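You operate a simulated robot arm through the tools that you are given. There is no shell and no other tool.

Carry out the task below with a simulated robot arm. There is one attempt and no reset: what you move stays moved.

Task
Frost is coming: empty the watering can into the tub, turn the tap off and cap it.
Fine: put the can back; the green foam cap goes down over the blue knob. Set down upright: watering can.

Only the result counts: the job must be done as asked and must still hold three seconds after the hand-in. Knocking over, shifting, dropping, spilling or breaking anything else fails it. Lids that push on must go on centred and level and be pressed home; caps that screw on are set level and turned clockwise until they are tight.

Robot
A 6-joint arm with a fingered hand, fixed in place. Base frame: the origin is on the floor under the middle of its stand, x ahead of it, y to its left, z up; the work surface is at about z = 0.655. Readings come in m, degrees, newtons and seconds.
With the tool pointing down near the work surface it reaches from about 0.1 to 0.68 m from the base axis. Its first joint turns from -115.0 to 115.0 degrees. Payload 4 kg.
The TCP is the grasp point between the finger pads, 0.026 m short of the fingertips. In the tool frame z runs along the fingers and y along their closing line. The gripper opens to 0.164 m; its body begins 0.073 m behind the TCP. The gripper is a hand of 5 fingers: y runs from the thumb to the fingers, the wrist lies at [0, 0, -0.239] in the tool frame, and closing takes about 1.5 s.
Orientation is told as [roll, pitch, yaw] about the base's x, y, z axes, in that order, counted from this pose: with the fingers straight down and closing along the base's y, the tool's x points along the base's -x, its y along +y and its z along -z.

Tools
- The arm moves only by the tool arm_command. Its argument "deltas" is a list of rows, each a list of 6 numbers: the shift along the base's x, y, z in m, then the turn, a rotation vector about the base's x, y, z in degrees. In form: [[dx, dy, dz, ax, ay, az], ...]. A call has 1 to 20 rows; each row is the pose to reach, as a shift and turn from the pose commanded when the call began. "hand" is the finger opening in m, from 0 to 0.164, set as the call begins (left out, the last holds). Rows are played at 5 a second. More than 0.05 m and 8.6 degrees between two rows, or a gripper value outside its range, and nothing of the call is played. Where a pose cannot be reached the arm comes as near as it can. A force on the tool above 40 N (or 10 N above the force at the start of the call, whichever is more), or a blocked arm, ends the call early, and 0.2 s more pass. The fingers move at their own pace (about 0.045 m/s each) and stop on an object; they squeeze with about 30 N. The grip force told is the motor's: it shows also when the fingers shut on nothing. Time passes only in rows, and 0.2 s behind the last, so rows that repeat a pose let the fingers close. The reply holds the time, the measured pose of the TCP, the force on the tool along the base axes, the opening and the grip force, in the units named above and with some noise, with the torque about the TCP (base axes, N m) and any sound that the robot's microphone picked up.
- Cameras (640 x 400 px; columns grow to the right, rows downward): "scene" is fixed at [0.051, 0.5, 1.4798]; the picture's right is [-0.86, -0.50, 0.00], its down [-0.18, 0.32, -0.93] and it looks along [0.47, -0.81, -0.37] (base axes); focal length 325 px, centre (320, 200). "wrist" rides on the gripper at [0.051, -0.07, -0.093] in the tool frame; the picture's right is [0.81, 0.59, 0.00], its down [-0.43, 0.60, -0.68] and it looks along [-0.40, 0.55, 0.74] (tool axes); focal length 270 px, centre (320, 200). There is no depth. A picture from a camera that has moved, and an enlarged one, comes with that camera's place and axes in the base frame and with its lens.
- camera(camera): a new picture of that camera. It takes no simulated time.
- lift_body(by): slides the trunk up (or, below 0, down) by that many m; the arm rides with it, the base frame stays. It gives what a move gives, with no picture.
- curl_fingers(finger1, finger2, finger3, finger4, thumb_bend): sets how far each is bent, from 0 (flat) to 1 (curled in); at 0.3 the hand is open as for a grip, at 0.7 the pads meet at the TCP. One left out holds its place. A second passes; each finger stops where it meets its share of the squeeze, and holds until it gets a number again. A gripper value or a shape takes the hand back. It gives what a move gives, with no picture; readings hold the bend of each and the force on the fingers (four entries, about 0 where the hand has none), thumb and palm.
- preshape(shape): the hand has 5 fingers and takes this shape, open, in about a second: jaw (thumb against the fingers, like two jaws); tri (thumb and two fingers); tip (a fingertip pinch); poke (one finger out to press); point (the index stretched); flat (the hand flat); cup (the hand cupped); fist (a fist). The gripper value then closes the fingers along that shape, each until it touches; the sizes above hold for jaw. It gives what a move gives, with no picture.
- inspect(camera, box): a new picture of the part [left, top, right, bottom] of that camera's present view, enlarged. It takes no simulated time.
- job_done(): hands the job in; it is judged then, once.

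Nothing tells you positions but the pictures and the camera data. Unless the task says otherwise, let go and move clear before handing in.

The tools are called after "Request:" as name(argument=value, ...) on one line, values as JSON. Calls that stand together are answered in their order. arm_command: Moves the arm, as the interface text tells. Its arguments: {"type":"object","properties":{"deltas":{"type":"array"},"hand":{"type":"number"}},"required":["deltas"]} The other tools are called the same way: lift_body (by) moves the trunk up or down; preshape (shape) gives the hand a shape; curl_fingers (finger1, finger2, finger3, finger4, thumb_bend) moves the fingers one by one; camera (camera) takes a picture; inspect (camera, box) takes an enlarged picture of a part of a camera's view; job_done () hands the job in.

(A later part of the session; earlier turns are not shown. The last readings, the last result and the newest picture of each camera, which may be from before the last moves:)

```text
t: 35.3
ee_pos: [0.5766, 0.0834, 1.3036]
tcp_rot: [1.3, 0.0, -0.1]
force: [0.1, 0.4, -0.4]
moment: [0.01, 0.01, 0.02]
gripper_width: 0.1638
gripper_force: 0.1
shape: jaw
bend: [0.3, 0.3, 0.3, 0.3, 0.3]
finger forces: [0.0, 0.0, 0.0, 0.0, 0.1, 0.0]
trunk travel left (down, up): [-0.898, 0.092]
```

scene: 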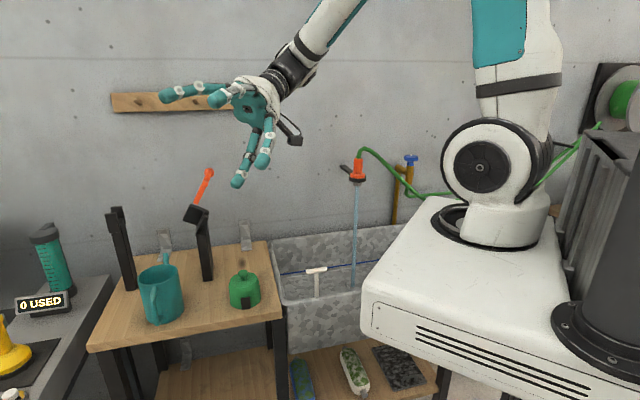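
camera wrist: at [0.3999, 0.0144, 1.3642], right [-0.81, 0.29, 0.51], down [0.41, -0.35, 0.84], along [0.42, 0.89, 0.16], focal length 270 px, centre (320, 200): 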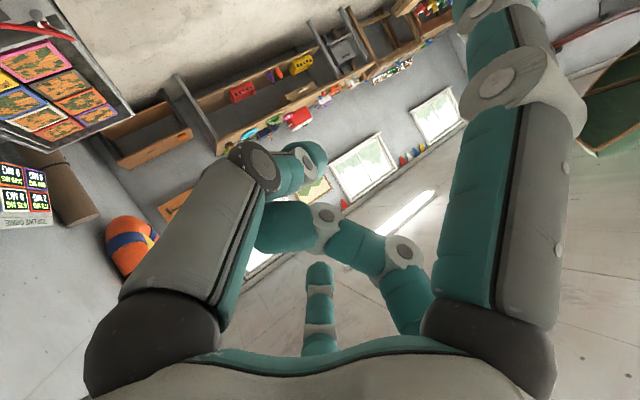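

The hand is open and pointing down again. I'll turn it 28° and lean it about 25° so it comes in over the handle side, stopping just above the can.

Request:
arm_command(deltas=[[0.0183, 0.0117, -0.0134, -0.3, 0, -7], [0.0367, 0.0233, -0.0268, -0.6, 0, -14], [0.055, 0.035, -0.0402, -0.9, 0, -21], [0.0734, 0.0466, -0.0536, -1.3, 0, -28]])

Request:
arm_command(deltas=[[0.0197, -0.0022, -0.0322, -3.0, -2.89, 0], [0.0393, -0.0043, -0.0643, -6.0, -5.78, 0], [0.059, -0.0065, -0.0965, -9.0, -8.67, 0], [0.0787, -0.0087, -0.1287, -12.0, -11.56, 0], [0.0983, -0.0108, -0.1608, -15.0, -14.45, 0], [0.118, -0.013, -0.193, -18.0, -17.34, 0]])

Request:
camera(camera="wrist")

Request:
inspect(camera="scene", box=[60, 180, 260, 340])

```text
t: 36.3
ee_pos: [0.65, 0.1301, 1.249]
tcp_rot: [0.2, -0.4, -28.0]
force: [2.0, 0.1, 0.1]
moment: [0.0, 0.04, 0.0]
gripper_width: 0.1638
gripper_force: 0.0
shape: jaw
bend: [0.3, 0.3, 0.3, 0.3, 0.3]
finger forces: [0.0, 0.0, 0.1, 0.2, 0.0, 0.1]
trunk travel left (down, up): [-0.898, 0.092]
```

```text
t: 37.7
ee_pos: [0.7683, 0.1183, 1.0563]
tcp_rot: [-7.9, -23.9, -26.2]
force: [-0.1, 0.6, -0.1]
moment: [-0.01, 0.04, 0.0]
gripper_width: 0.1639
gripper_force: 0.1
shape: jaw
bend: [0.3, 0.3, 0.3, 0.3, 0.3]
finger forces: [0.0, 0.0, 0.0, 0.0, 0.0, 0.0]
trunk travel left (down, up): [-0.898, 0.092]
```

```text
taken
camera wrist: at [0.6647, 0.1081, 1.1282], right [-0.38, 0.83, -0.4], down [0.44, 0.54, 0.71], along [0.81, 0.09, -0.57], focal length 270 px, centre (320, 200)
```

wrist: 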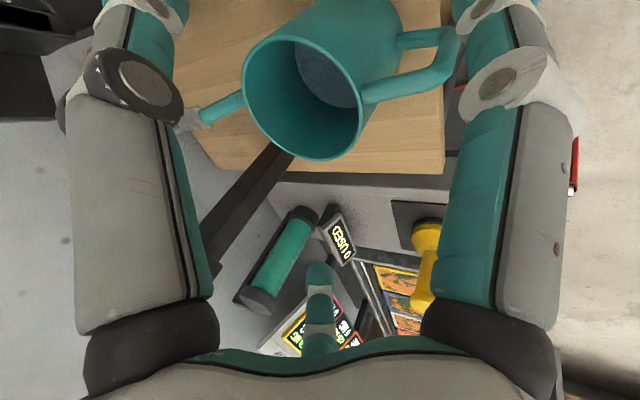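

```text
2.50 times, centred on (160, 260) of scene
camera zoom: at [0.051, 0.5, 1.4798], right [-0.86, -0.5, 0.0], down [-0.18, 0.32, -0.93], along [0.47, -0.81, -0.37], focal length 812 px, centre (720, 50)
```

zoom: 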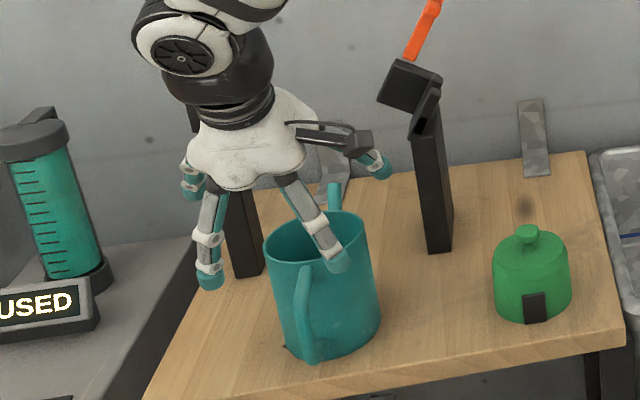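

The rim centre reads about [0.805, 0.074], and the handle sits between two fingers as planned. I'll come down along the tool axis to just below the rim.

Request:
arm_command(deltas=[[0.0073, -0.0089, -0.0253, 0, 0, 0], [0.0147, -0.0177, -0.0505, 0, 0, 0], [0.022, -0.0266, -0.0758, 0, 0, 0], [0.0294, -0.0354, -0.101, 0, 0, 0], [0.0367, -0.0443, -0.1263, 0, 0, 0], [0.0367, -0.0443, -0.1263, 0, 0, 0]])

Request:
camera(camera="wrist")

Request:
inspect(camera="scene", box=[60, 180, 260, 340])

```text
t: 39.1
ee_pos: [0.8035, 0.0749, 0.93]
tcp_rot: [-8.0, -23.9, -26.2]
force: [-0.3, 0.7, -0.1]
moment: [-0.04, -0.04, 0.01]
gripper_width: 0.164
gripper_force: 0.1
shape: jaw
bend: [0.3, 0.3, 0.3, 0.3, 0.3]
finger forces: [0.0, 0.0, 0.0, 0.0, 0.0, 0.0]
trunk travel left (down, up): [-0.898, 0.092]
```

```text
taken
camera wrist: at [0.6996, 0.0633, 1.0019], right [-0.38, 0.83, -0.4], down [0.44, 0.54, 0.71], along [0.81, 0.09, -0.57], focal length 270 px, centre (320, 200)
```

wrist: 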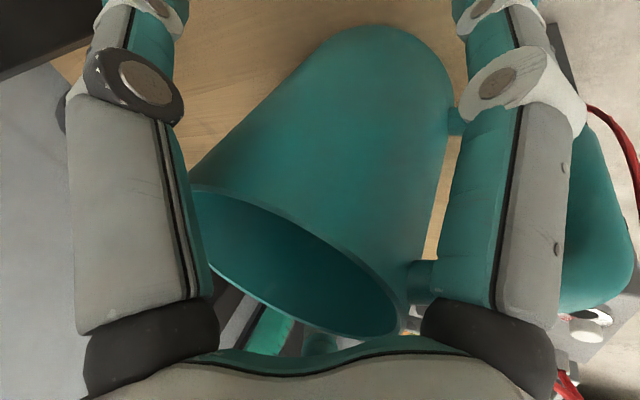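

```text
2.50 times, centred on (160, 260) of scene
camera zoom: at [0.051, 0.5, 1.4798], right [-0.86, -0.5, 0.0], down [-0.18, 0.32, -0.93], along [0.47, -0.81, -0.37], focal length 812 px, centre (720, 50)
```

zoom: 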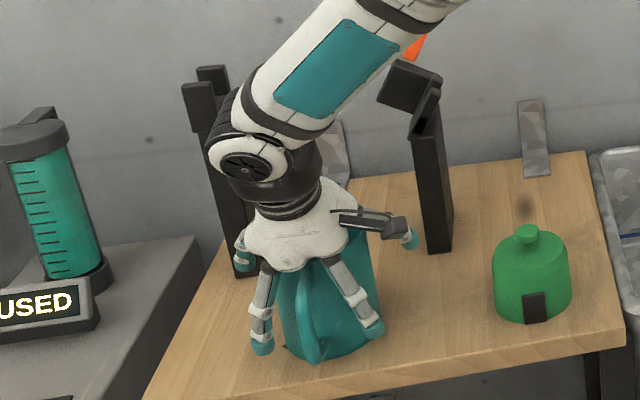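

The fingers surround the can without touching, with the handle between two of them. I'll close the hand.

Request:
arm_command(deltas=[[0, 0, 0, 0, 0, 0], [0, 0, 0, 0, 0, 0], [0, 0, 0, 0, 0, 0], [0, 0, 0, 0, 0, 0], [0, 0, 0, 0, 0, 0], [0, 0, 0, 0, 0, 0], [0, 0, 0, 0, 0, 0], [0, 0, 0, 0, 0, 0], [0, 0, 0, 0, 0, 0], [0, 0, 0, 0, 0, 0]], hand=0.0)

Request:
inspect(camera="scene", box=[60, 180, 260, 340])

Request:
camera(camera="wrist")

```text
t: 41.3
ee_pos: [0.8032, 0.0733, 0.9293]
tcp_rot: [-8.0, -24.0, -26.4]
force: [-1.2, 1.4, 5.0]
moment: [0.46, 0.36, 0.01]
gripper_width: 0.0867
gripper_force: 29.4
shape: jaw
bend: [0.31, 0.3, 0.36, 0.35, 0.7]
finger forces: [26.0, 26.0, 27.8, 25.4, 27.6, 0.0]
trunk travel left (down, up): [-0.898, 0.092]
```

```text
2.50 times, centred on (160, 260) of scene
camera zoom: at [0.051, 0.5, 1.4798], right [-0.86, -0.5, 0.0], down [-0.18, 0.32, -0.93], along [0.47, -0.81, -0.37], focal length 812 px, centre (720, 50)
```

zoom: 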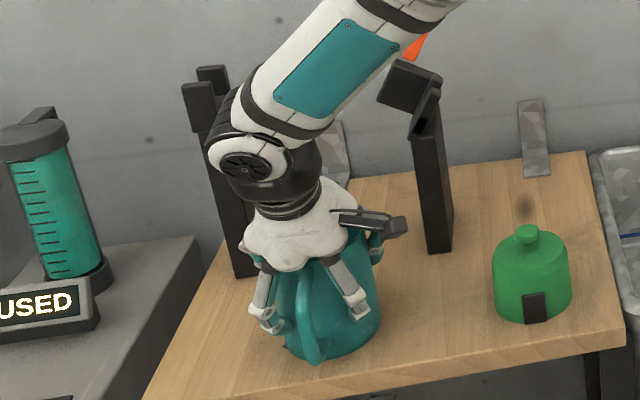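

```text
taken
camera wrist: at [0.6995, 0.0636, 1.0024], right [-0.38, 0.83, -0.4], down [0.44, 0.54, 0.71], along [0.81, 0.09, -0.57], focal length 270 px, centre (320, 200)
```

wrist: 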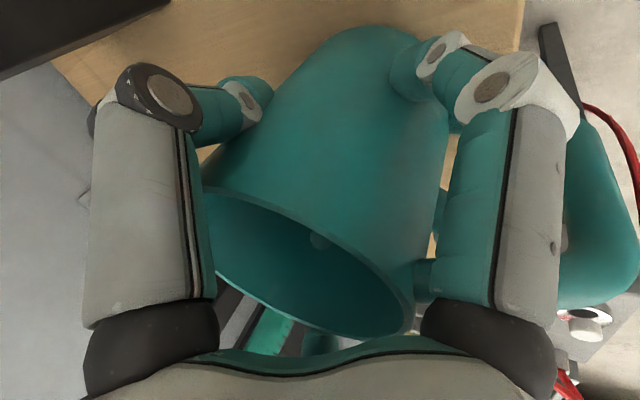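

The grip reads about 29 N with contact on the fingers and thumb. There's a pale spot inside the can that I'll look at before lifting.

Request:
inspect(camera="wrist", box=[180, 150, 440, 360])

Request:
inspect(camera="scene", box=[110, 220, 200, 300])

```text
1.90 times, centred on (310, 255) of wrist
camera zoom: at [0.6995, 0.0636, 1.0024], right [-0.38, 0.83, -0.4], down [0.44, 0.54, 0.71], along [0.81, 0.09, -0.57], focal length 515 px, centre (339, 95)
```

zoom: 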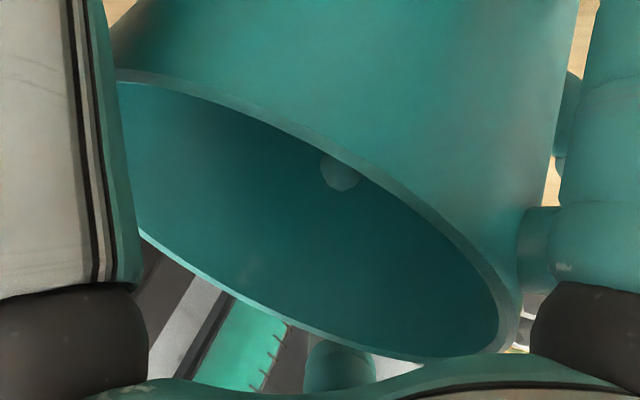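

```text
5.00 times, centred on (155, 260) of scene
camera zoom: at [0.051, 0.5, 1.4798], right [-0.86, -0.5, 0.0], down [-0.18, 0.32, -0.93], along [0.47, -0.81, -0.37], focal length 1623 px, centre (1145, -100)
```

zoom: 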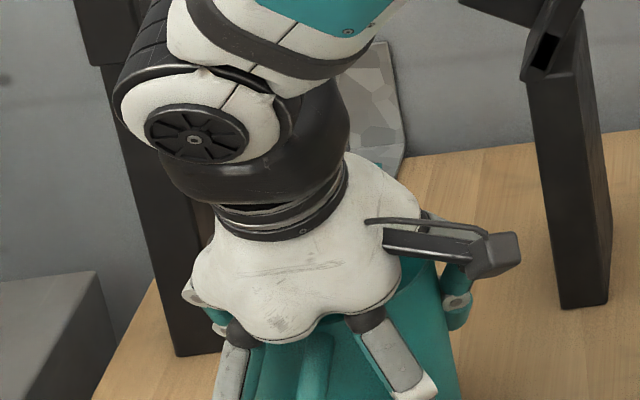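

The spot is just a fingertip showing through the thin wall. I'll lift a little and check the hold.

Request:
arm_command(deltas=[[0, 0, 0.01, 0, 0, 0], [0, 0, 0.02, 0, 0, 0], [0, 0, 0.03, 0, 0, 0], [0, 0, 0.04, 0, 0, 0], [0, 0, 0.05, 0, 0, 0], [0, 0, 0.05, 0, 0, 0]])

Request:
inspect(camera="scene", box=[60, 180, 260, 340])

Request:
camera(camera="wrist")

```text
t: 42.7
ee_pos: [0.8032, 0.0741, 0.9786]
tcp_rot: [-8.0, -23.8, -26.2]
force: [-0.4, -0.4, -4.6]
moment: [-0.03, 0.03, -0.01]
gripper_width: 0.0863
gripper_force: 29.6
shape: jaw
bend: [0.32, 0.3, 0.36, 0.35, 0.7]
finger forces: [24.6, 24.6, 27.9, 23.5, 27.7, 0.0]
trunk travel left (down, up): [-0.898, 0.092]
```

```text
2.50 times, centred on (160, 260) of scene
camera zoom: at [0.051, 0.5, 1.4798], right [-0.86, -0.5, 0.0], down [-0.18, 0.32, -0.93], along [0.47, -0.81, -0.37], focal length 812 px, centre (720, 50)
```

zoom: 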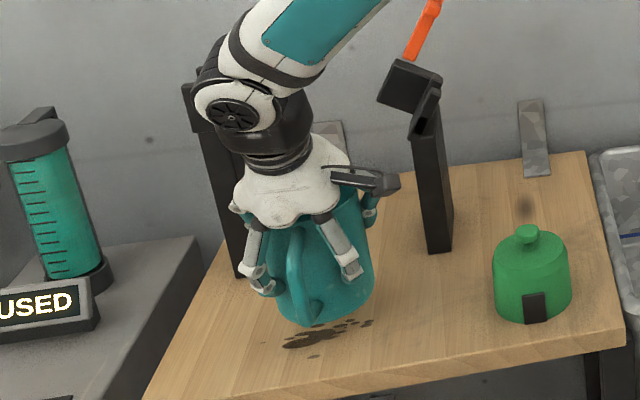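

```text
taken
camera wrist: at [0.7002, 0.0628, 1.0516], right [-0.38, 0.83, -0.4], down [0.44, 0.54, 0.71], along [0.81, 0.09, -0.57], focal length 270 px, centre (320, 200)
```

wrist: 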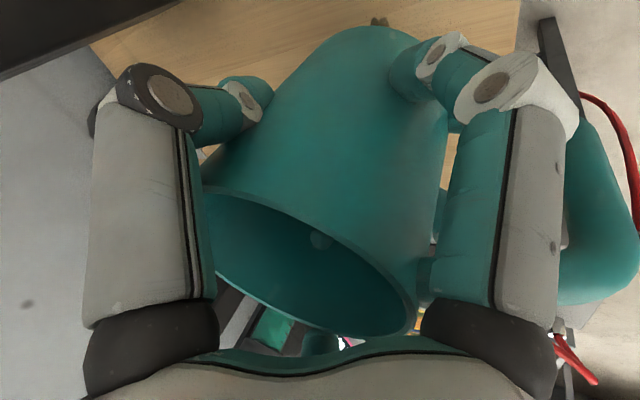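

The can is held firmly (about 0.47 kg) and hangs upright, and a patch on the bench marks its place. I'll raise it, draw it back and turn it so the spout points along the tub.

Request:
arm_command(deltas=[[-0.0116, 0.012, 0.03, 0, 0, 0], [-0.0231, 0.024, 0.06, 0, 0, 0], [-0.0347, 0.036, 0.09, 0, 0, 0], [-0.0463, 0.048, 0.12, 0, 0, 0], [-0.0578, 0.06, 0.15, 0, 0, 0], [-0.0694, 0.072, 0.18, 0, 0, 0], [-0.0892, 0.0529, 0.18, 0, 0, -7.5], [-0.109, 0.0339, 0.18, 0, 0, -15], [-0.1288, 0.0148, 0.18, 0, 0, -22.5], [-0.1486, -0.0043, 0.18, 0, 0, -30], [-0.1684, -0.0234, 0.18, 0, 0, -37.5], [-0.1882, -0.0425, 0.18, 0, 0, -45], [-0.208, -0.0615, 0.18, 0, 0, -52.5], [-0.2279, -0.0806, 0.18, 0, 0, -60], [-0.2477, -0.0997, 0.18, 0, 0, -67.5], [-0.2675, -0.1188, 0.18, 0, 0, -75], [-0.2873, -0.1378, 0.18, 0, 0, -82.5], [-0.3071, -0.1569, 0.18, 0, 0, -90]])

Request:
camera(camera="scene")

```text
t: 46.5
ee_pos: [0.4968, -0.0869, 1.1592]
tcp_rot: [-8.0, -23.9, -116.4]
force: [-0.3, -0.7, -4.5]
moment: [0.02, 0.02, 0.02]
gripper_width: 0.0861
gripper_force: 30.3
shape: jaw
bend: [0.32, 0.3, 0.36, 0.35, 0.7]
finger forces: [24.6, 24.8, 27.9, 23.0, 27.6, 0.1]
trunk travel left (down, up): [-0.898, 0.092]
```

```text
taken
```

scene: 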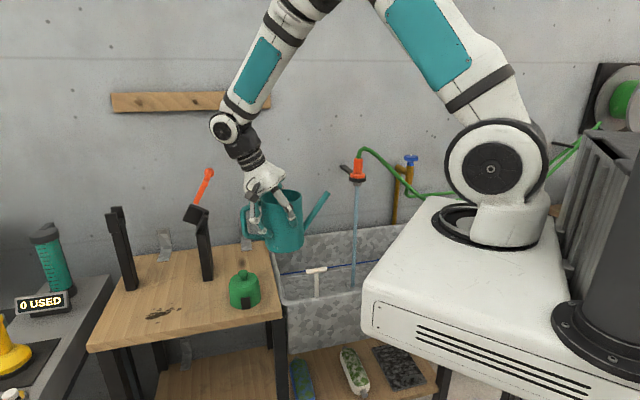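

The can hangs level with its spout toward the tap. I'll carry it over the tub's left-front quarter, well clear of the nozzle and its stream.

Request:
arm_command(deltas=[[0.0012, -0.0319, -0.0065, 0, 0, 0], [0.0024, -0.0638, -0.013, 0, 0, 0], [0.0037, -0.0958, -0.0195, 0, 0, 0], [0.0049, -0.1277, -0.026, 0, 0, 0], [0.0061, -0.1596, -0.0325, 0, 0, 0], [0.0073, -0.1915, -0.039, 0, 0, 0], [0.0073, -0.1915, -0.039, 0, 0, 0]])

Request:
camera(camera="scene")

Request:
camera(camera="wrist")

```text
t: 48.1
ee_pos: [0.5013, -0.274, 1.1213]
tcp_rot: [-7.9, -24.0, -116.2]
force: [-0.3, 0.6, -5.1]
moment: [0.05, -0.01, -0.01]
gripper_width: 0.0857
gripper_force: 30.1
shape: jaw
bend: [0.32, 0.3, 0.36, 0.35, 0.7]
finger forces: [24.8, 24.7, 28.0, 22.7, 27.6, 0.0]
trunk travel left (down, up): [-0.898, 0.092]
```

```text
taken
```

scene: 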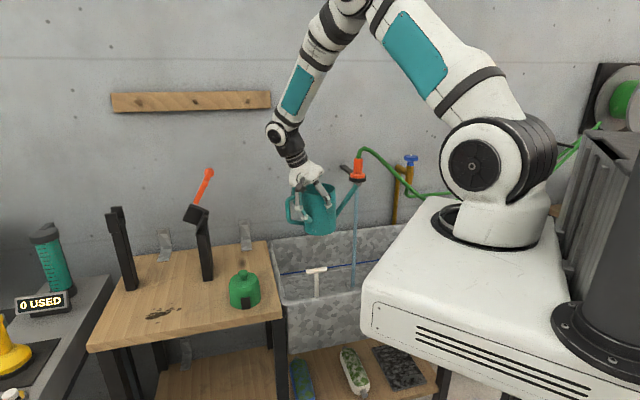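

```text
taken
camera wrist: at [0.4907, -0.1697, 1.1939], right [0.83, 0.38, -0.4], down [0.54, -0.44, 0.71], along [0.09, -0.81, -0.57], focal length 270 px, centre (320, 200)
```

wrist: 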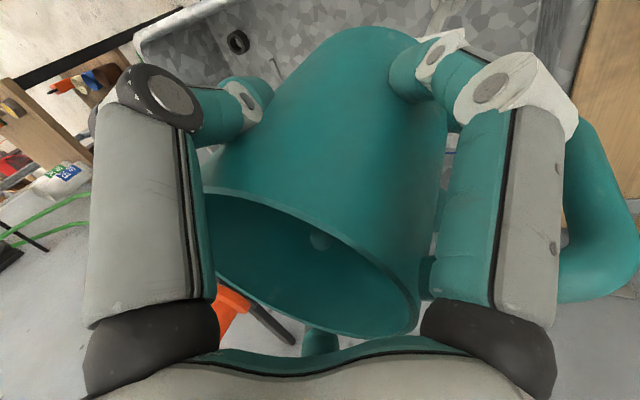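

The spout is about 0.18 m in front of the nozzle, and the pour will land well inside the tub. I'll start tilting slowly.

Request:
arm_command(deltas=[[0, 0, 0, 2.77, -2.88, 0], [0, 0, 0, 5.55, -5.76, 0], [0, 0, 0, 8.32, -8.64, 0], [0, 0, 0, 11.1, -11.53, 0], [0, 0, 0, 13.87, -14.41, 0], [0, 0, 0, 16.64, -17.29, 0], [0, 0, 0, 19.42, -20.17, 0], [0, 0, 0, 22.19, -23.05, 0], [0, 0, 0, 24.97, -25.93, 0], [0, 0, 0, 27.74, -28.82, 0], [0, 0, 0, 30.51, -31.7, 0], [0, 0, 0, 33.29, -34.58, 0], [0, 0, 0, 36.06, -37.46, 0], [0, 0, 0, 38.84, -40.34, 0], [0, 0, 0, 41.61, -43.22, 0], [0, 0, 0, 41.61, -43.22, 0]])

Request:
camera(camera="scene")

Request:
inspect(camera="scene", box=[250, 130, 410, 330])

```text
t: 51.5
ee_pos: [0.5036, -0.274, 1.1217]
tcp_rot: [12.5, 32.8, -114.4]
force: [-0.6, 0.1, -3.0]
moment: [-0.03, 0.05, -0.01]
gripper_width: 0.086
gripper_force: 29.9
shape: jaw
bend: [0.32, 0.31, 0.36, 0.35, 0.7]
finger forces: [24.4, 24.5, 28.5, 23.7, 28.4, 0.1]
trunk travel left (down, up): [-0.898, 0.092]
```

```text
taken
```

scene: 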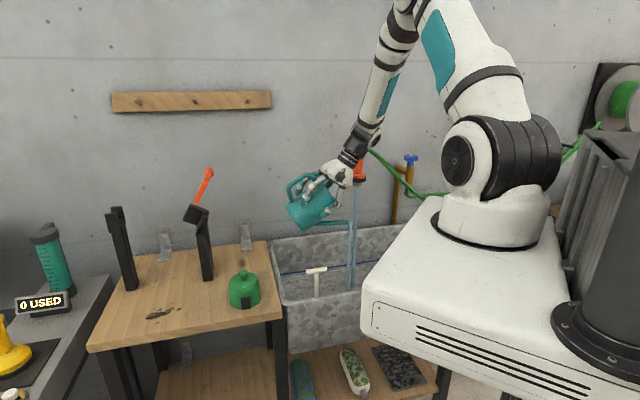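

```text
2.00 times, centred on (330, 230) of scene
camera zoom: at [0.051, 0.5, 1.4798], right [-0.86, -0.5, 0.0], down [-0.18, 0.32, -0.93], along [0.47, -0.81, -0.37], focal length 649 px, centre (300, 140)
```

zoom: 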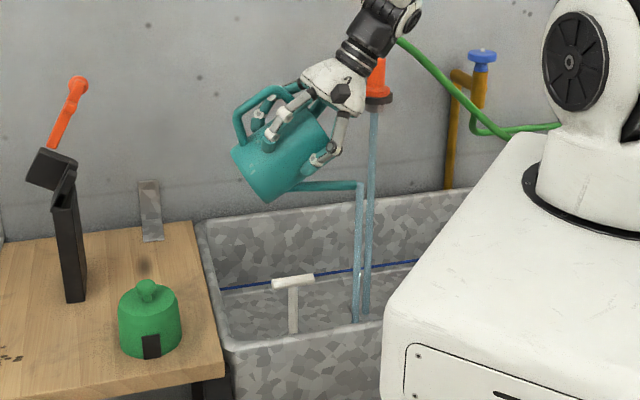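

Water is running from the spout into the tub and the weight is dropping. I'll let it run a moment and then tilt further.

Request:
arm_command(deltas=[[0, 0, 0, 0, 0, 0], [0, 0, 0, 0, 0, 0], [0, 0, 0, 0, 0, 0], [0, 0, 0, 0, 0, 0], [0, 0, 0, 0, 0, 0], [0, 0, 0, 2.77, -2.88, 0], [0, 0, 0, 5.55, -5.76, 0], [0, 0, 0, 8.32, -8.64, 0], [0, 0, 0, 11.1, -11.53, 0], [0, 0, 0, 13.87, -14.41, 0], [0, 0, 0, 16.64, -17.29, 0], [0, 0, 0, 16.64, -17.29, 0], [0, 0, 0, 16.64, -17.29, 0], [0, 0, 0, 16.64, -17.29, 0], [0, 0, 0, 16.64, -17.29, 0]])

Request:
inspect(camera="scene", box=[250, 130, 410, 330])

```text
t: 54.7
ee_pos: [0.5021, -0.2768, 1.1208]
tcp_rot: [27.5, 54.5, -104.0]
force: [0.3, 0.9, -1.5]
moment: [-0.06, 0.03, 0.02]
gripper_width: 0.0859
gripper_force: 29.8
shape: jaw
bend: [0.32, 0.31, 0.36, 0.35, 0.7]
finger forces: [24.6, 24.5, 28.5, 23.2, 28.4, 0.1]
trunk travel left (down, up): [-0.898, 0.092]
```

```text
2.00 times, centred on (330, 230) of scene
camera zoom: at [0.051, 0.5, 1.4798], right [-0.86, -0.5, 0.0], down [-0.18, 0.32, -0.93], along [0.47, -0.81, -0.37], focal length 649 px, centre (300, 140)
```

zoom: 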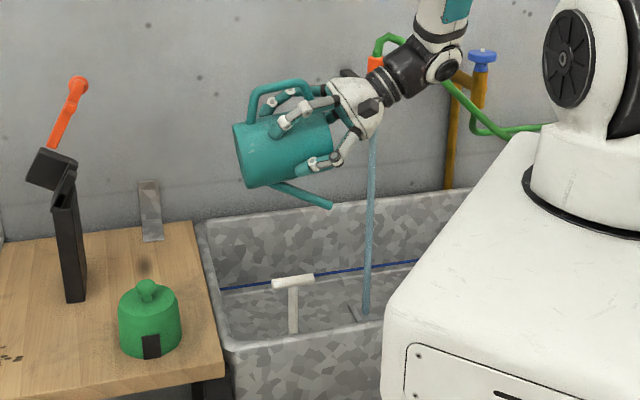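

The spout stream has stopped at a tilt of about 84°. I'll tilt further, past level, to drain whatever is left.

Request:
arm_command(deltas=[[0, 0, 0, 2.77, -2.88, 0], [0, 0, 0, 5.55, -5.76, 0], [0, 0, 0, 8.32, -8.64, 0], [0, 0, 0, 11.1, -11.53, 0], [0, 0, 0, 13.87, -14.41, 0], [0, 0, 0, 16.64, -17.29, 0], [0, 0, 0, 19.42, -20.17, 0], [0, 0, 0, 19.42, -20.17, 0], [0, 0, 0, 19.42, -20.17, 0], [0, 0, 0, 19.42, -20.17, 0], [0, 0, 0, 19.42, -20.17, 0], [0, 0, 0, 19.42, -20.17, 0], [0, 0, 0, 19.42, -20.17, 0]])

Request:
inspect(camera="scene", box=[250, 130, 410, 330])

Request:
camera(camera="wrist")

```text
t: 57.5
ee_pos: [0.5029, -0.2762, 1.121]
tcp_rot: [49.0, 66.5, -85.2]
force: [0.0, 0.1, -0.9]
moment: [-0.03, 0.03, 0.01]
gripper_width: 0.0862
gripper_force: 29.3
shape: jaw
bend: [0.32, 0.31, 0.36, 0.35, 0.7]
finger forces: [24.6, 24.4, 28.5, 23.1, 28.5, 0.0]
out of reach, approached as far as the arm can: row 5, 6, 7, 8, 9, 10, 11, 12, 13
trunk travel left (down, up): [-0.898, 0.092]
```

```text
2.00 times, centred on (330, 230) of scene
camera zoom: at [0.051, 0.5, 1.4798], right [-0.86, -0.5, 0.0], down [-0.18, 0.32, -0.93], along [0.47, -0.81, -0.37], focal length 649 px, centre (300, 140)
```

zoom: 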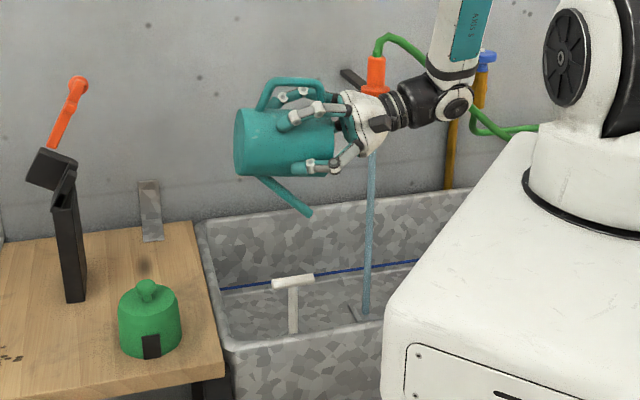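

```text
taken
camera wrist: at [0.3864, -0.2733, 1.1702], right [0.39, -0.05, 0.92], down [-0.03, -1.0, -0.04], along [0.92, -0.02, -0.39], focal length 270 px, centre (320, 200)
```

wrist: 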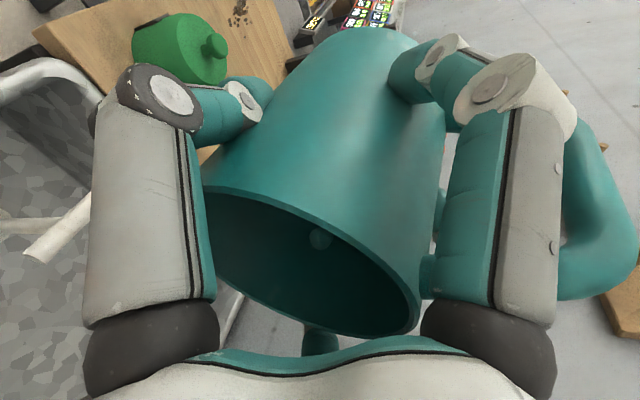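

The can is now about 100° over, at the wrist's limit in this direction. Turning slightly about the vertical should free some wrist travel for the last few degrees.

Request:
arm_command(deltas=[[0, 0, 0, 0, 0, -6], [0, 0, 0, 0, 0, -12], [0, 0, 0, 0, 0, -18], [0, 0, 0, 0, 0, -24]])

Request:
arm_command(deltas=[[0, 0, 0, 1.37, -3.76, 0], [0, 0, 0, 2.74, -7.52, 0], [0, 0, 0, 4.1, -11.28, 0], [0, 0, 0, 5.13, -14.1, 0], [0, 0, 0, 5.13, -14.1, 0], [0, 0, 0, 5.13, -14.1, 0], [0, 0, 0, 5.13, -14.1, 0], [0, 0, 0, 5.13, -14.1, 0]])

Request:
inspect(camera="scene", box=[250, 130, 410, 330])

```text
t: 58.5
ee_pos: [0.5024, -0.2754, 1.1216]
tcp_rot: [48.9, 66.5, -109.1]
force: [0.4, -0.2, -2.2]
moment: [0.01, 0.07, 0.0]
gripper_width: 0.0859
gripper_force: 30.0
shape: jaw
bend: [0.32, 0.31, 0.36, 0.35, 0.7]
finger forces: [24.5, 24.3, 28.6, 22.9, 28.5, 0.0]
trunk travel left (down, up): [-0.898, 0.092]
```

```text
t: 60.3
ee_pos: [0.5032, -0.2756, 1.1204]
tcp_rot: [67.7, 70.6, -91.7]
force: [-0.2, -0.2, -1.4]
moment: [-0.03, 0.05, -0.01]
gripper_width: 0.0857
gripper_force: 30.0
shape: jaw
bend: [0.32, 0.31, 0.36, 0.35, 0.7]
finger forces: [24.5, 24.4, 28.6, 22.8, 28.5, 0.1]
out of reach, approached as far as the arm can: row 3, 4, 5, 6, 7, 8
trunk travel left (down, up): [-0.898, 0.092]
```

```text
2.00 times, centred on (330, 230) of scene
camera zoom: at [0.051, 0.5, 1.4798], right [-0.86, -0.5, 0.0], down [-0.18, 0.32, -0.93], along [0.47, -0.81, -0.37], focal length 649 px, centre (300, 140)
```

zoom: 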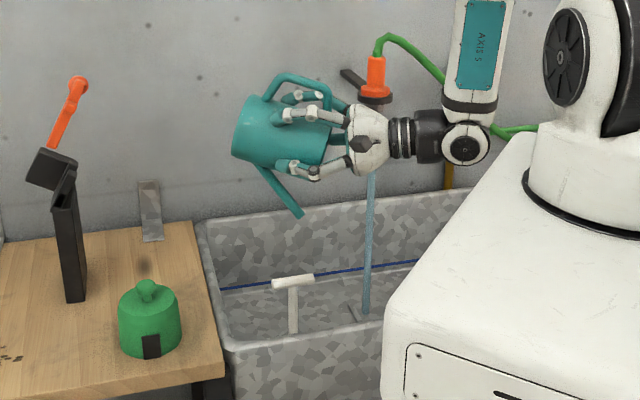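

The can is tilted about 108° and nothing more comes out, so I take it as empty. I'll bring it back upright over the tub.

Request:
arm_command(deltas=[[0, 0, 0, -3.58, 5.76, 1.03], [0, 0, 0, -7.16, 11.53, 2.07], [0, 0, 0, -10.74, 17.29, 3.1], [0, 0, 0, -14.32, 23.05, 4.13], [0, 0, 0, -17.9, 28.82, 5.16], [0, 0, 0, -21.48, 34.58, 6.2], [0, 0, 0, -25.06, 40.34, 7.23], [0, 0, 0, -28.64, 46.1, 8.26], [0, 0, 0, -32.22, 51.87, 9.3], [0, 0, 0, -35.8, 57.63, 10.33], [0, 0, 0, -39.37, 63.4, 11.36], [0, 0, 0, -42.95, 69.16, 12.39], [0, 0, 0, -46.53, 74.92, 13.43], [0, 0, 0, -50.11, 80.69, 14.46], [0, 0, 0, -53.69, 86.45, 15.49], [0, 0, 0, -57.27, 92.21, 16.52]])

Request:
camera(camera="scene")

Request:
camera(camera="wrist")

```text
t: 63.7
ee_pos: [0.5035, -0.2767, 1.12]
tcp_rot: [-8.2, -24.1, -116.4]
force: [0.0, 0.7, -1.7]
moment: [0.04, -0.03, -0.03]
gripper_width: 0.0852
gripper_force: 30.4
shape: jaw
bend: [0.32, 0.31, 0.36, 0.36, 0.7]
finger forces: [24.7, 24.2, 27.6, 22.7, 27.5, 0.1]
trunk travel left (down, up): [-0.898, 0.092]
```

```text
taken
```

scene: 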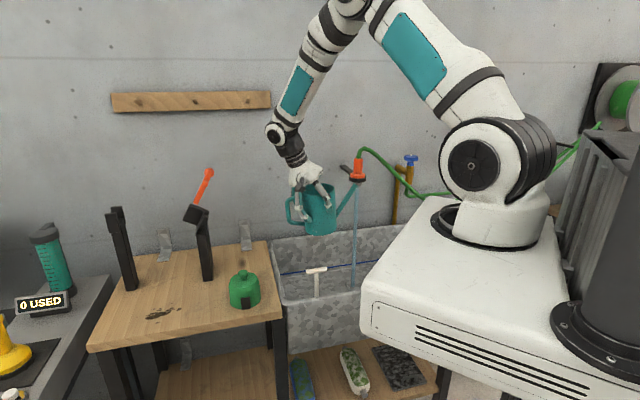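

```text
taken
camera wrist: at [0.4931, -0.1717, 1.1931], right [0.83, 0.37, -0.41], down [0.55, -0.44, 0.71], along [0.09, -0.81, -0.57], focal length 270 px, centre (320, 200)
```

wrist: 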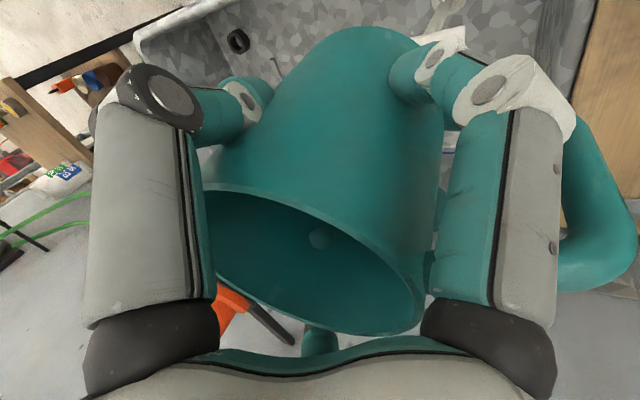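

It's upright again and weighs about 1.5 N. I'll carry it back the way it came, turning the spout toward the wall again.

Request:
arm_command(deltas=[[-0.0011, 0.0316, 0.0065, 0, 0, 0], [-0.0022, 0.0633, 0.013, 0, 0, 0], [-0.0034, 0.0949, 0.0195, 0, 0, 0], [-0.0045, 0.1265, 0.026, 0, 0, 0], [-0.0056, 0.1582, 0.0325, 0, 0, 0], [-0.0067, 0.1898, 0.039, 0, 0, 0], [0.0131, 0.2092, 0.039, 0, 0, 7.5], [0.0328, 0.2286, 0.039, 0, 0, 15], [0.0526, 0.248, 0.039, 0, 0, 22.5], [0.0724, 0.2674, 0.039, 0, 0, 30], [0.0922, 0.2868, 0.039, 0, 0, 37.5], [0.1119, 0.3062, 0.039, 0, 0, 45], [0.1317, 0.3257, 0.039, 0, 0, 52.5], [0.1515, 0.3451, 0.039, 0, 0, 60], [0.1712, 0.3645, 0.039, 0, 0, 67.5], [0.191, 0.3839, 0.039, 0, 0, 75], [0.2108, 0.4033, 0.039, 0, 0, 82.5], [0.2305, 0.4227, 0.039, 0, 0, 90], [0.2305, 0.4227, 0.039, 0, 0, 90]])

Request:
camera(camera="scene")

Request:
inspect(camera="scene", box=[100, 270, 240, 350])

```text
t: 67.7
ee_pos: [0.7331, 0.1479, 1.159]
tcp_rot: [-8.1, -23.9, -26.1]
force: [0.0, 0.6, -1.5]
moment: [-0.01, 0.01, 0.0]
gripper_width: 0.0853
gripper_force: 29.9
shape: jaw
bend: [0.32, 0.31, 0.36, 0.36, 0.7]
finger forces: [24.6, 24.3, 27.7, 22.5, 27.4, 0.0]
trunk travel left (down, up): [-0.898, 0.092]
```

```text
taken
```

scene: 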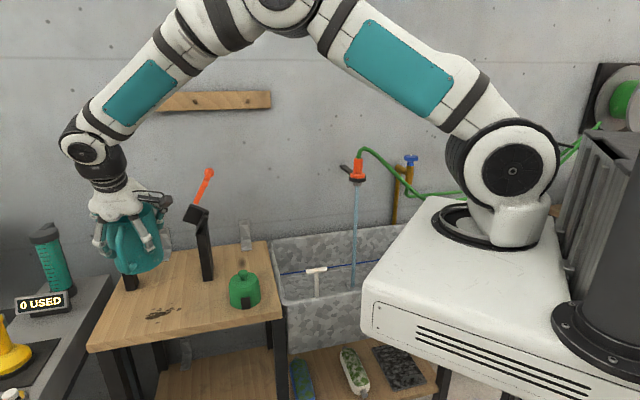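

```text
4.57 times, centred on (170, 310) of scene
camera zoom: at [0.051, 0.5, 1.4798], right [-0.86, -0.5, 0.0], down [-0.18, 0.32, -0.93], along [0.47, -0.81, -0.37], focal length 1484 px, centre (1006, -303)
```

zoom: 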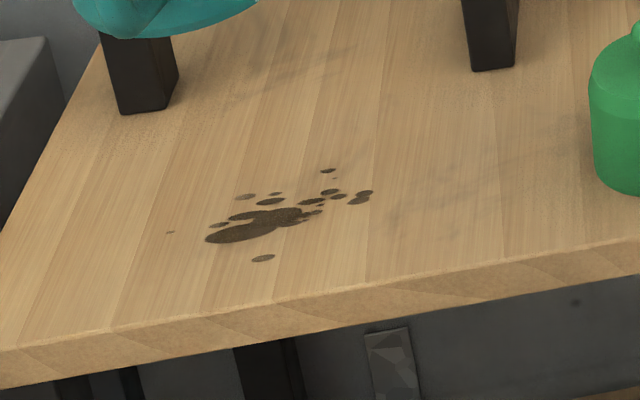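

The can is above its old place in the same orientation as when lifted. I'll lower it back to just above the bench.

Request:
arm_command(deltas=[[0.01, -0.0105, -0.0258, 0, 0, 0], [0.02, -0.0211, -0.0515, 0, 0, 0], [0.03, -0.0316, -0.0773, 0, 0, 0], [0.0401, -0.0422, -0.1031, 0, 0, 0], [0.0501, -0.0527, -0.1289, 0, 0, 0], [0.0601, -0.0633, -0.1546, 0, 0, 0], [0.0701, -0.0738, -0.1804, 0, 0, 0], [0.0701, -0.0738, -0.1904, 0, 0, 0], [0.0701, -0.0738, -0.2004, 0, 0, 0], [0.0701, -0.0738, -0.2104, 0, 0, 0], [0.0701, -0.0738, -0.2184, 0, 0, 0], [0.0701, -0.0738, -0.2244, 0, 0, 0], [0.0701, -0.0738, -0.2244, 0, 0, 0]])

Request:
inspect(camera="scene", box=[60, 180, 260, 340])

```text
t: 70.5
ee_pos: [0.8041, 0.073, 0.9358]
tcp_rot: [-8.1, -24.0, -26.2]
force: [-0.9, 0.1, -1.5]
moment: [-0.03, 0.0, -0.03]
gripper_width: 0.0853
gripper_force: 29.8
shape: jaw
bend: [0.32, 0.31, 0.36, 0.36, 0.7]
finger forces: [24.6, 24.3, 27.8, 22.5, 27.5, 0.0]
trunk travel left (down, up): [-0.898, 0.092]
```

```text
2.50 times, centred on (160, 260) of scene
camera zoom: at [0.051, 0.5, 1.4798], right [-0.86, -0.5, 0.0], down [-0.18, 0.32, -0.93], along [0.47, -0.81, -0.37], focal length 812 px, centre (720, 50)
```

zoom: 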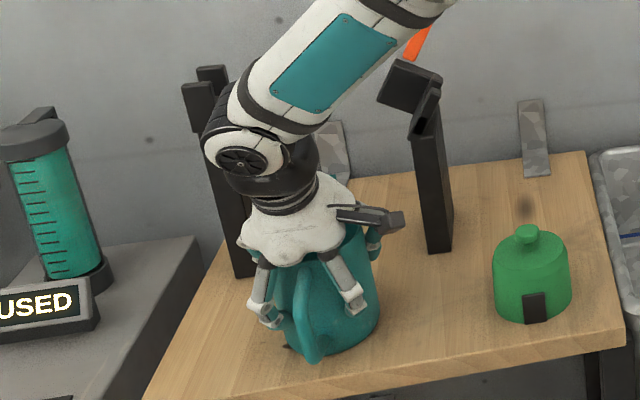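

It's a few millimetres above the bench. I'll lower it gently until the force shows contact.

Request:
arm_command(deltas=[[0, 0, -0.0015, 0, 0, 0], [0, 0, -0.003, 0, 0, 0], [0, 0, -0.0045, 0, 0, 0], [0, 0, -0.0045, 0, 0, 0]])

```text
t: 71.5
ee_pos: [0.8034, 0.0732, 0.9335]
tcp_rot: [-8.1, -23.9, -26.3]
force: [-0.9, -1.3, 10.8]
moment: [0.27, 0.35, 0.04]
gripper_width: 0.085
gripper_force: 29.9
shape: jaw
bend: [0.32, 0.31, 0.36, 0.36, 0.7]
finger forces: [27.0, 26.0, 28.2, 25.5, 28.5, 0.0]
trunk travel left (down, up): [-0.898, 0.092]
```

The can is on the bench with about 11 N of push. I'll ease off slightly and open the fingers.

Request:
arm_command(deltas=[[0, 0, 0.001, 0, 0, 0], [0, 0, 0.0015, 0, 0, 0]])

Request:
arm_command(deltas=[[0, 0, 0, 0, 0, 0], [0, 0, 0, 0, 0, 0], [0, 0, 0, 0, 0, 0], [0, 0, 0, 0, 0, 0], [0, 0, 0, 0, 0, 0], [0, 0, 0, 0, 0, 0], [0, 0, 0, 0, 0, 0], [0, 0, 0, 0, 0, 0], [0, 0, 0, 0, 0, 0]], hand=0.164)

Request:
inspect(camera="scene", box=[60, 180, 260, 340])

Request:
camera(camera="wrist")

```text
t: 72.1
ee_pos: [0.8046, 0.0742, 0.9326]
tcp_rot: [-8.1, -24.0, -26.3]
force: [0.9, 0.2, 6.7]
moment: [0.22, 0.12, -0.04]
gripper_width: 0.085
gripper_force: 30.9
shape: jaw
bend: [0.32, 0.31, 0.36, 0.36, 0.7]
finger forces: [26.0, 25.6, 28.8, 25.4, 28.1, 0.1]
trunk travel left (down, up): [-0.898, 0.092]
```

```text
t: 74.1
ee_pos: [0.8043, 0.0735, 0.9321]
tcp_rot: [-8.1, -23.9, -26.2]
force: [-0.9, -0.5, 0.1]
moment: [0.0, 0.01, -0.01]
gripper_width: 0.1638
gripper_force: 0.0
shape: jaw
bend: [0.3, 0.3, 0.3, 0.3, 0.3]
finger forces: [0.0, 0.1, 0.0, 0.0, 0.1, 0.0]
trunk travel left (down, up): [-0.898, 0.092]
```

```text
2.50 times, centred on (160, 260) of scene
camera zoom: at [0.051, 0.5, 1.4798], right [-0.86, -0.5, 0.0], down [-0.18, 0.32, -0.93], along [0.47, -0.81, -0.37], focal length 812 px, centre (720, 50)
```

zoom: 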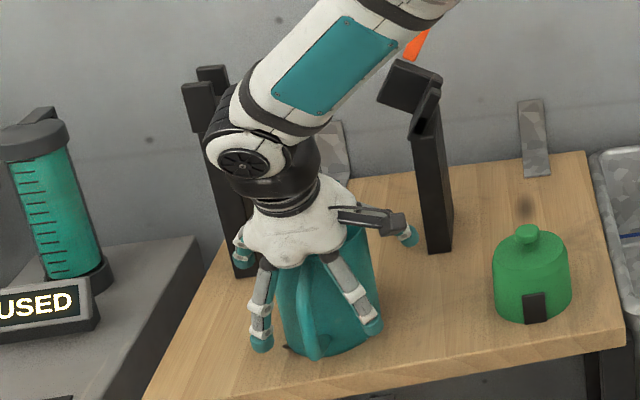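

```text
taken
camera wrist: at [0.7009, 0.0632, 1.0055], right [-0.38, 0.83, -0.4], down [0.44, 0.54, 0.71], along [0.81, 0.09, -0.58], focal length 270 px, centre (320, 200)
```

wrist: 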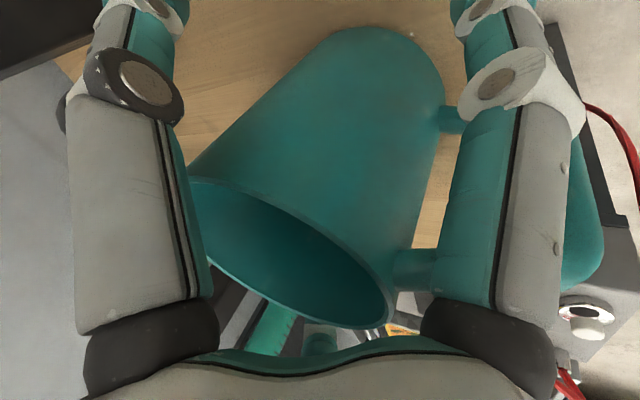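

The can has been released and stands clear of the fingers. I'll withdraw back along the tool axis.

Request:
arm_command(deltas=[[-0.0073, 0.0076, 0.0227, 0, 0, 0], [-0.0146, 0.0152, 0.0453, 0, 0, 0], [-0.0219, 0.0228, 0.068, 0, 0, 0], [-0.0293, 0.0304, 0.0906, 0, 0, 0], [-0.0366, 0.038, 0.1133, 0, 0, 0], [-0.0439, 0.0456, 0.1359, 0, 0, 0], [-0.06, 0.0456, 0.17, 0, 0, 0], [-0.08, 0.0456, 0.2, 0, 0, 0]])

Request:
inspect(camera="scene", box=[60, 180, 260, 340])

Request:
camera(camera="wrist")

```text
t: 75.9
ee_pos: [0.7206, 0.1179, 1.1341]
tcp_rot: [-8.1, -24.0, -26.1]
force: [0.1, 0.2, -0.3]
moment: [0.0, -0.02, 0.01]
gripper_width: 0.1637
gripper_force: 0.1
shape: jaw
bend: [0.3, 0.3, 0.3, 0.3, 0.3]
finger forces: [0.0, 0.0, 0.0, 0.0, 0.1, 0.1]
trunk travel left (down, up): [-0.898, 0.092]
```

```text
2.50 times, centred on (160, 260) of scene
camera zoom: at [0.051, 0.5, 1.4798], right [-0.86, -0.5, 0.0], down [-0.18, 0.32, -0.93], along [0.47, -0.81, -0.37], focal length 812 px, centre (720, 50)
```

zoom: 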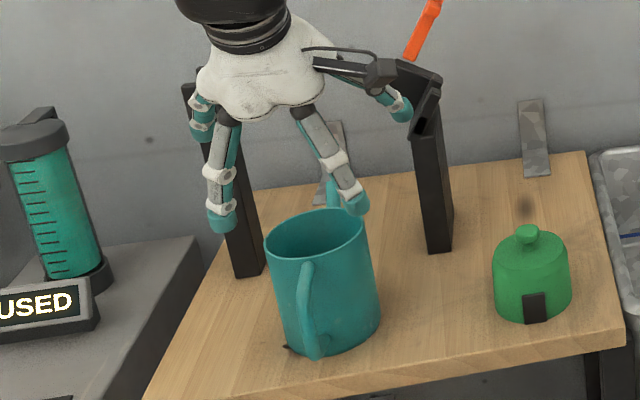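

```text
taken
camera wrist: at [0.6182, 0.1076, 1.2062], right [-0.38, 0.83, -0.4], down [0.44, 0.55, 0.71], along [0.81, 0.09, -0.57], focal length 270 px, centre (320, 200)
```

wrist: 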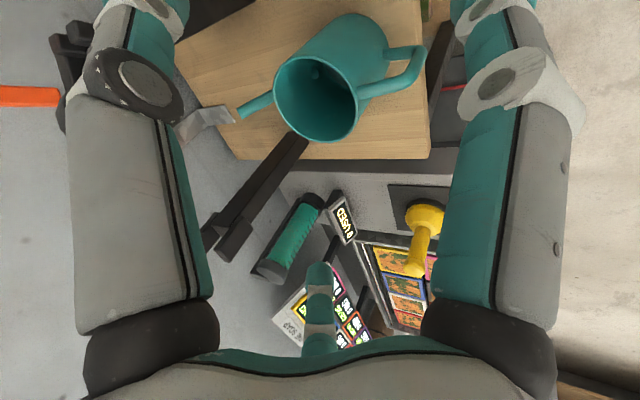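

The can stands upright in its old spot. I'll look inside to confirm it's empty.

Request:
inspect(camera="wrist", box=[260, 40, 380, 150])

```text
3.64 times, centred on (320, 95) of wrist
camera zoom: at [0.6182, 0.1076, 1.2062], right [-0.38, 0.83, -0.4], down [0.44, 0.55, 0.71], along [0.81, 0.09, -0.57], focal length 983 px, centre (320, 582)
```

zoom: 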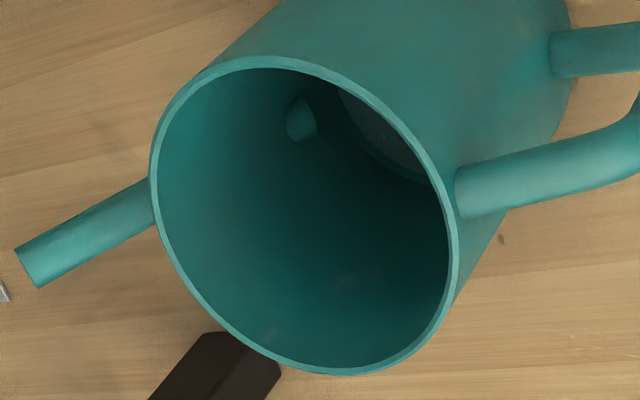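

I can see the inner end of the spout and a darker disc near the bottom. To compare directly with the first look, I'll go back to the same viewpoint.

Request:
arm_command(deltas=[[-0.0184, 0.0107, 0.0227, 3.6, 3.47, 0], [-0.0368, 0.0213, 0.0454, 7.2, 6.94, 0], [-0.0553, 0.032, 0.0682, 10.8, 10.4, 0], [-0.0737, 0.0426, 0.0909, 14.4, 13.87, 0], [-0.0921, 0.0533, 0.1136, 18.0, 17.34, 0]])

Request:
arm_command(deltas=[[0, 0, 0, 0, 0, -8], [0, 0, 0, 0, 0, -16], [0, 0, 0, 0, 0, -24], [0, 0, 0, 0, 0, -32], [0, 0, 0, 0, 0, -40], [0, 0, 0, 0, 0, -48], [0, 0, 0, 0, 0, -56], [0, 0, 0, 0, 0, -64], [0, 0, 0, 0, 0, -72]])

Request:
inspect(camera="wrist", box=[300, 80, 420, 230])

Request:
camera(camera="wrist")

```text
t: 77.1
ee_pos: [0.6323, 0.1733, 1.2473]
tcp_rot: [0.1, -0.3, -28.1]
force: [0.5, 0.6, -0.2]
moment: [0.0, 0.01, -0.01]
gripper_width: 0.1641
gripper_force: 0.1
shape: jaw
bend: [0.3, 0.3, 0.3, 0.3, 0.3]
finger forces: [0.0, 0.1, 0.1, 0.0, 0.1, 0.1]
trunk travel left (down, up): [-0.898, 0.092]
```

```text
t: 79.1
ee_pos: [0.6322, 0.1719, 1.247]
tcp_rot: [0.1, -0.3, -100.2]
force: [0.1, 0.4, -0.4]
moment: [-0.02, 0.02, -0.01]
gripper_width: 0.164
gripper_force: 0.1
shape: jaw
bend: [0.3, 0.3, 0.3, 0.3, 0.3]
finger forces: [0.0, 0.0, 0.0, 0.1, 0.1, 0.0]
trunk travel left (down, up): [-0.898, 0.092]
```

```text
2.67 times, centred on (360, 155) of wrist
camera zoom: at [0.5725, 0.2352, 1.3388], right [0.72, 0.69, 0.0], down [0.51, -0.53, 0.68], along [0.47, -0.49, -0.73], focal length 721 px, centre (213, 320)
```

zoom: 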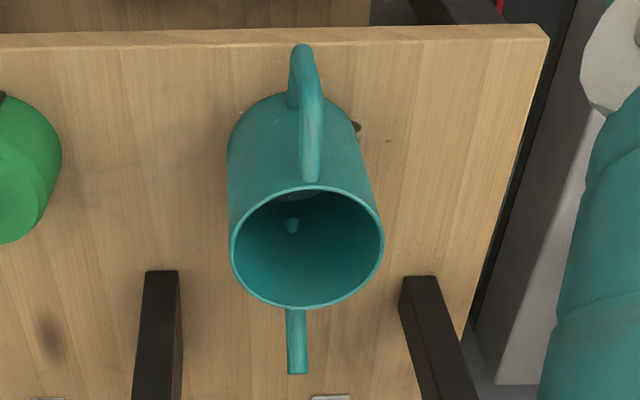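

```text
taken
camera wrist: at [0.5725, 0.2352, 1.3388], right [0.72, 0.69, 0.0], down [0.51, -0.53, 0.68], along [0.47, -0.49, -0.73], focal length 270 px, centre (320, 200)
```

wrist: 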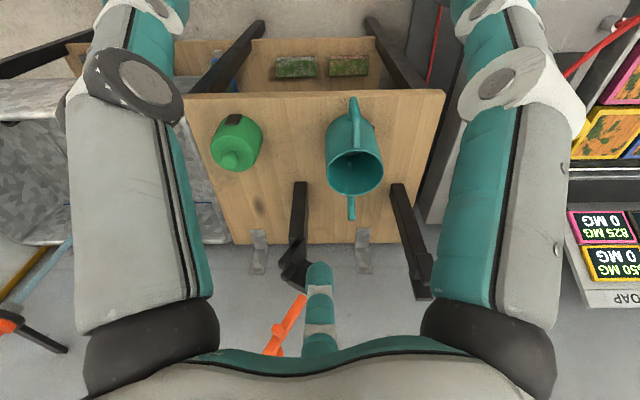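

Request:
inspect(camera="wrist", box=[325, 140, 390, 200])

```text
6.67 times, centred on (358, 170) of wrist
camera zoom: at [0.5725, 0.2352, 1.3388], right [0.72, 0.69, 0.0], down [0.51, -0.53, 0.68], along [0.47, -0.49, -0.73], focal length 1802 px, centre (70, 400)
```

zoom: 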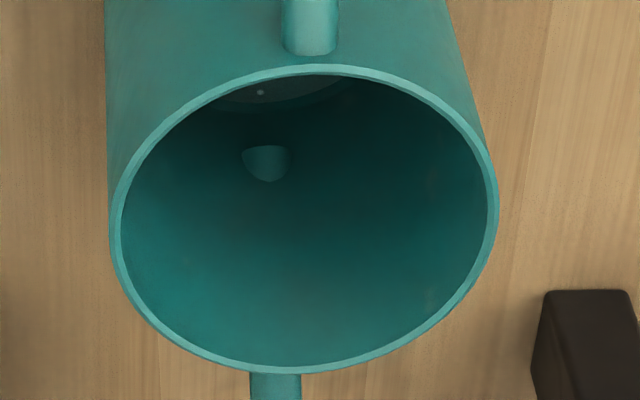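

The level has dropped far below the first look, but a greyish patch remains low inside. I'll turn the hand round for a steeper look, which also tests the wrist turn I'll need for the cap.

Request:
arm_command(deltas=[[-0.005, -0.005, 0.002, 0, 0, 8], [-0.01, -0.01, 0.004, 0, 0, 16], [-0.01, -0.01, 0.004, 0, 0, 24], [-0.01, -0.01, 0.004, 0, 0, 32], [-0.01, -0.01, 0.004, 0, 0, 40], [-0.01, -0.01, 0.004, 0, 0, 48], [-0.01, -0.01, 0.004, 0, 0, 56], [-0.01, -0.01, 0.004, 0, 0, 64], [-0.01, -0.01, 0.004, 0, 0, 72], [-0.01, -0.01, 0.004, 0, 0, 80], [-0.01, -0.01, 0.004, 0, 0, 88], [-0.01, -0.01, 0.004, 0, 0, 96], [-0.01, -0.01, 0.004, 0, 0, 104], [-0.01, -0.01, 0.004, 0, 0, 112], [-0.01, -0.01, 0.004, 0, 0, 120], [-0.01, -0.01, 0.004, 0, 0, 128], [-0.01, -0.01, 0.004, 0, 0, 136], [-0.01, -0.01, 0.004, 0, 0, 144], [-0.01, -0.01, 0.004, 0, 0, 152], [-0.01, -0.01, 0.004, 0, 0, 160]])

Request:
arm_command(deltas=[[0, 0, 0, 0, 0, 8], [0, 0, 0, 0, 0, 16], [0, 0, 0, 0, 0, 24], [0, 0, 0, 0, 0, 26]])

```text
t: 83.3
ee_pos: [0.6209, 0.1631, 1.2502]
tcp_rot: [0.1, -0.4, 60.1]
force: [0.5, 0.6, 0.0]
moment: [-0.03, 0.02, 0.0]
gripper_width: 0.1638
gripper_force: 0.2
shape: jaw
bend: [0.3, 0.3, 0.3, 0.3, 0.3]
finger forces: [0.1, 0.1, 0.0, 0.0, 0.0, 0.0]
trunk travel left (down, up): [-0.898, 0.092]
```

```text
t: 84.3
ee_pos: [0.6214, 0.1626, 1.2502]
tcp_rot: [0.2, -0.4, 86.2]
force: [-0.5, -0.6, -1.1]
moment: [-0.02, 0.01, 0.02]
gripper_width: 0.1638
gripper_force: 0.0
shape: jaw
bend: [0.3, 0.3, 0.3, 0.3, 0.3]
finger forces: [0.0, 0.0, 0.0, 0.1, 0.0, 0.0]
trunk travel left (down, up): [-0.898, 0.092]
```

The wrist can turn that far, so I'll move over the can and lean the camera to look almost straight down into it.

Request:
arm_command(deltas=[[0.0315, -0.0182, -0.0025, -2.41, -2.87, 0], [0.0629, -0.0364, -0.005, -4.82, -5.75, 0], [0.0944, -0.0546, -0.0075, -7.23, -8.62, 0], [0.1258, -0.0728, -0.01, -9.64, -11.49, 0], [0.1573, -0.091, -0.0125, -12.06, -14.36, 0], [0.1887, -0.1092, -0.015, -14.47, -17.24, 0], [0.2202, -0.1274, -0.0175, -16.88, -20.11, 0], [0.2516, -0.1456, -0.02, -19.29, -22.98, 0]])

Request:
camera(camera="wrist")

```text
t: 86.1
ee_pos: [0.8759, 0.0122, 1.2298]
tcp_rot: [-24.9, 16.9, 82.2]
force: [-0.4, -0.2, -0.2]
moment: [-0.01, 0.01, -0.01]
gripper_width: 0.1639
gripper_force: 0.1
shape: jaw
bend: [0.3, 0.3, 0.3, 0.3, 0.3]
finger forces: [0.1, 0.1, 0.0, 0.1, 0.0, 0.0]
trunk travel left (down, up): [-0.898, 0.092]
```

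```text
taken
camera wrist: at [0.8977, -0.005, 1.3531], right [-0.64, -0.77, 0.0], down [-0.75, 0.63, 0.22], along [-0.17, 0.14, -0.97], focal length 270 px, centre (320, 200)
```

wrist: 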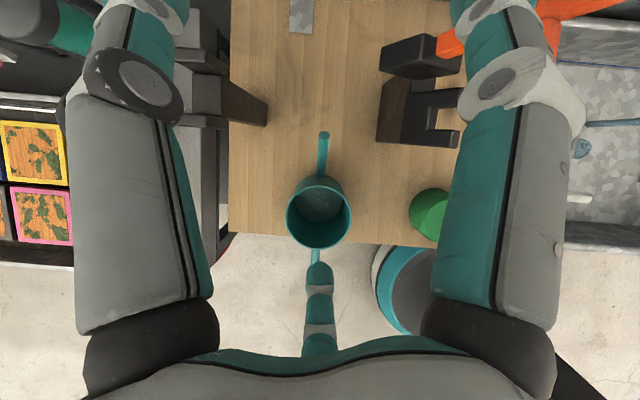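

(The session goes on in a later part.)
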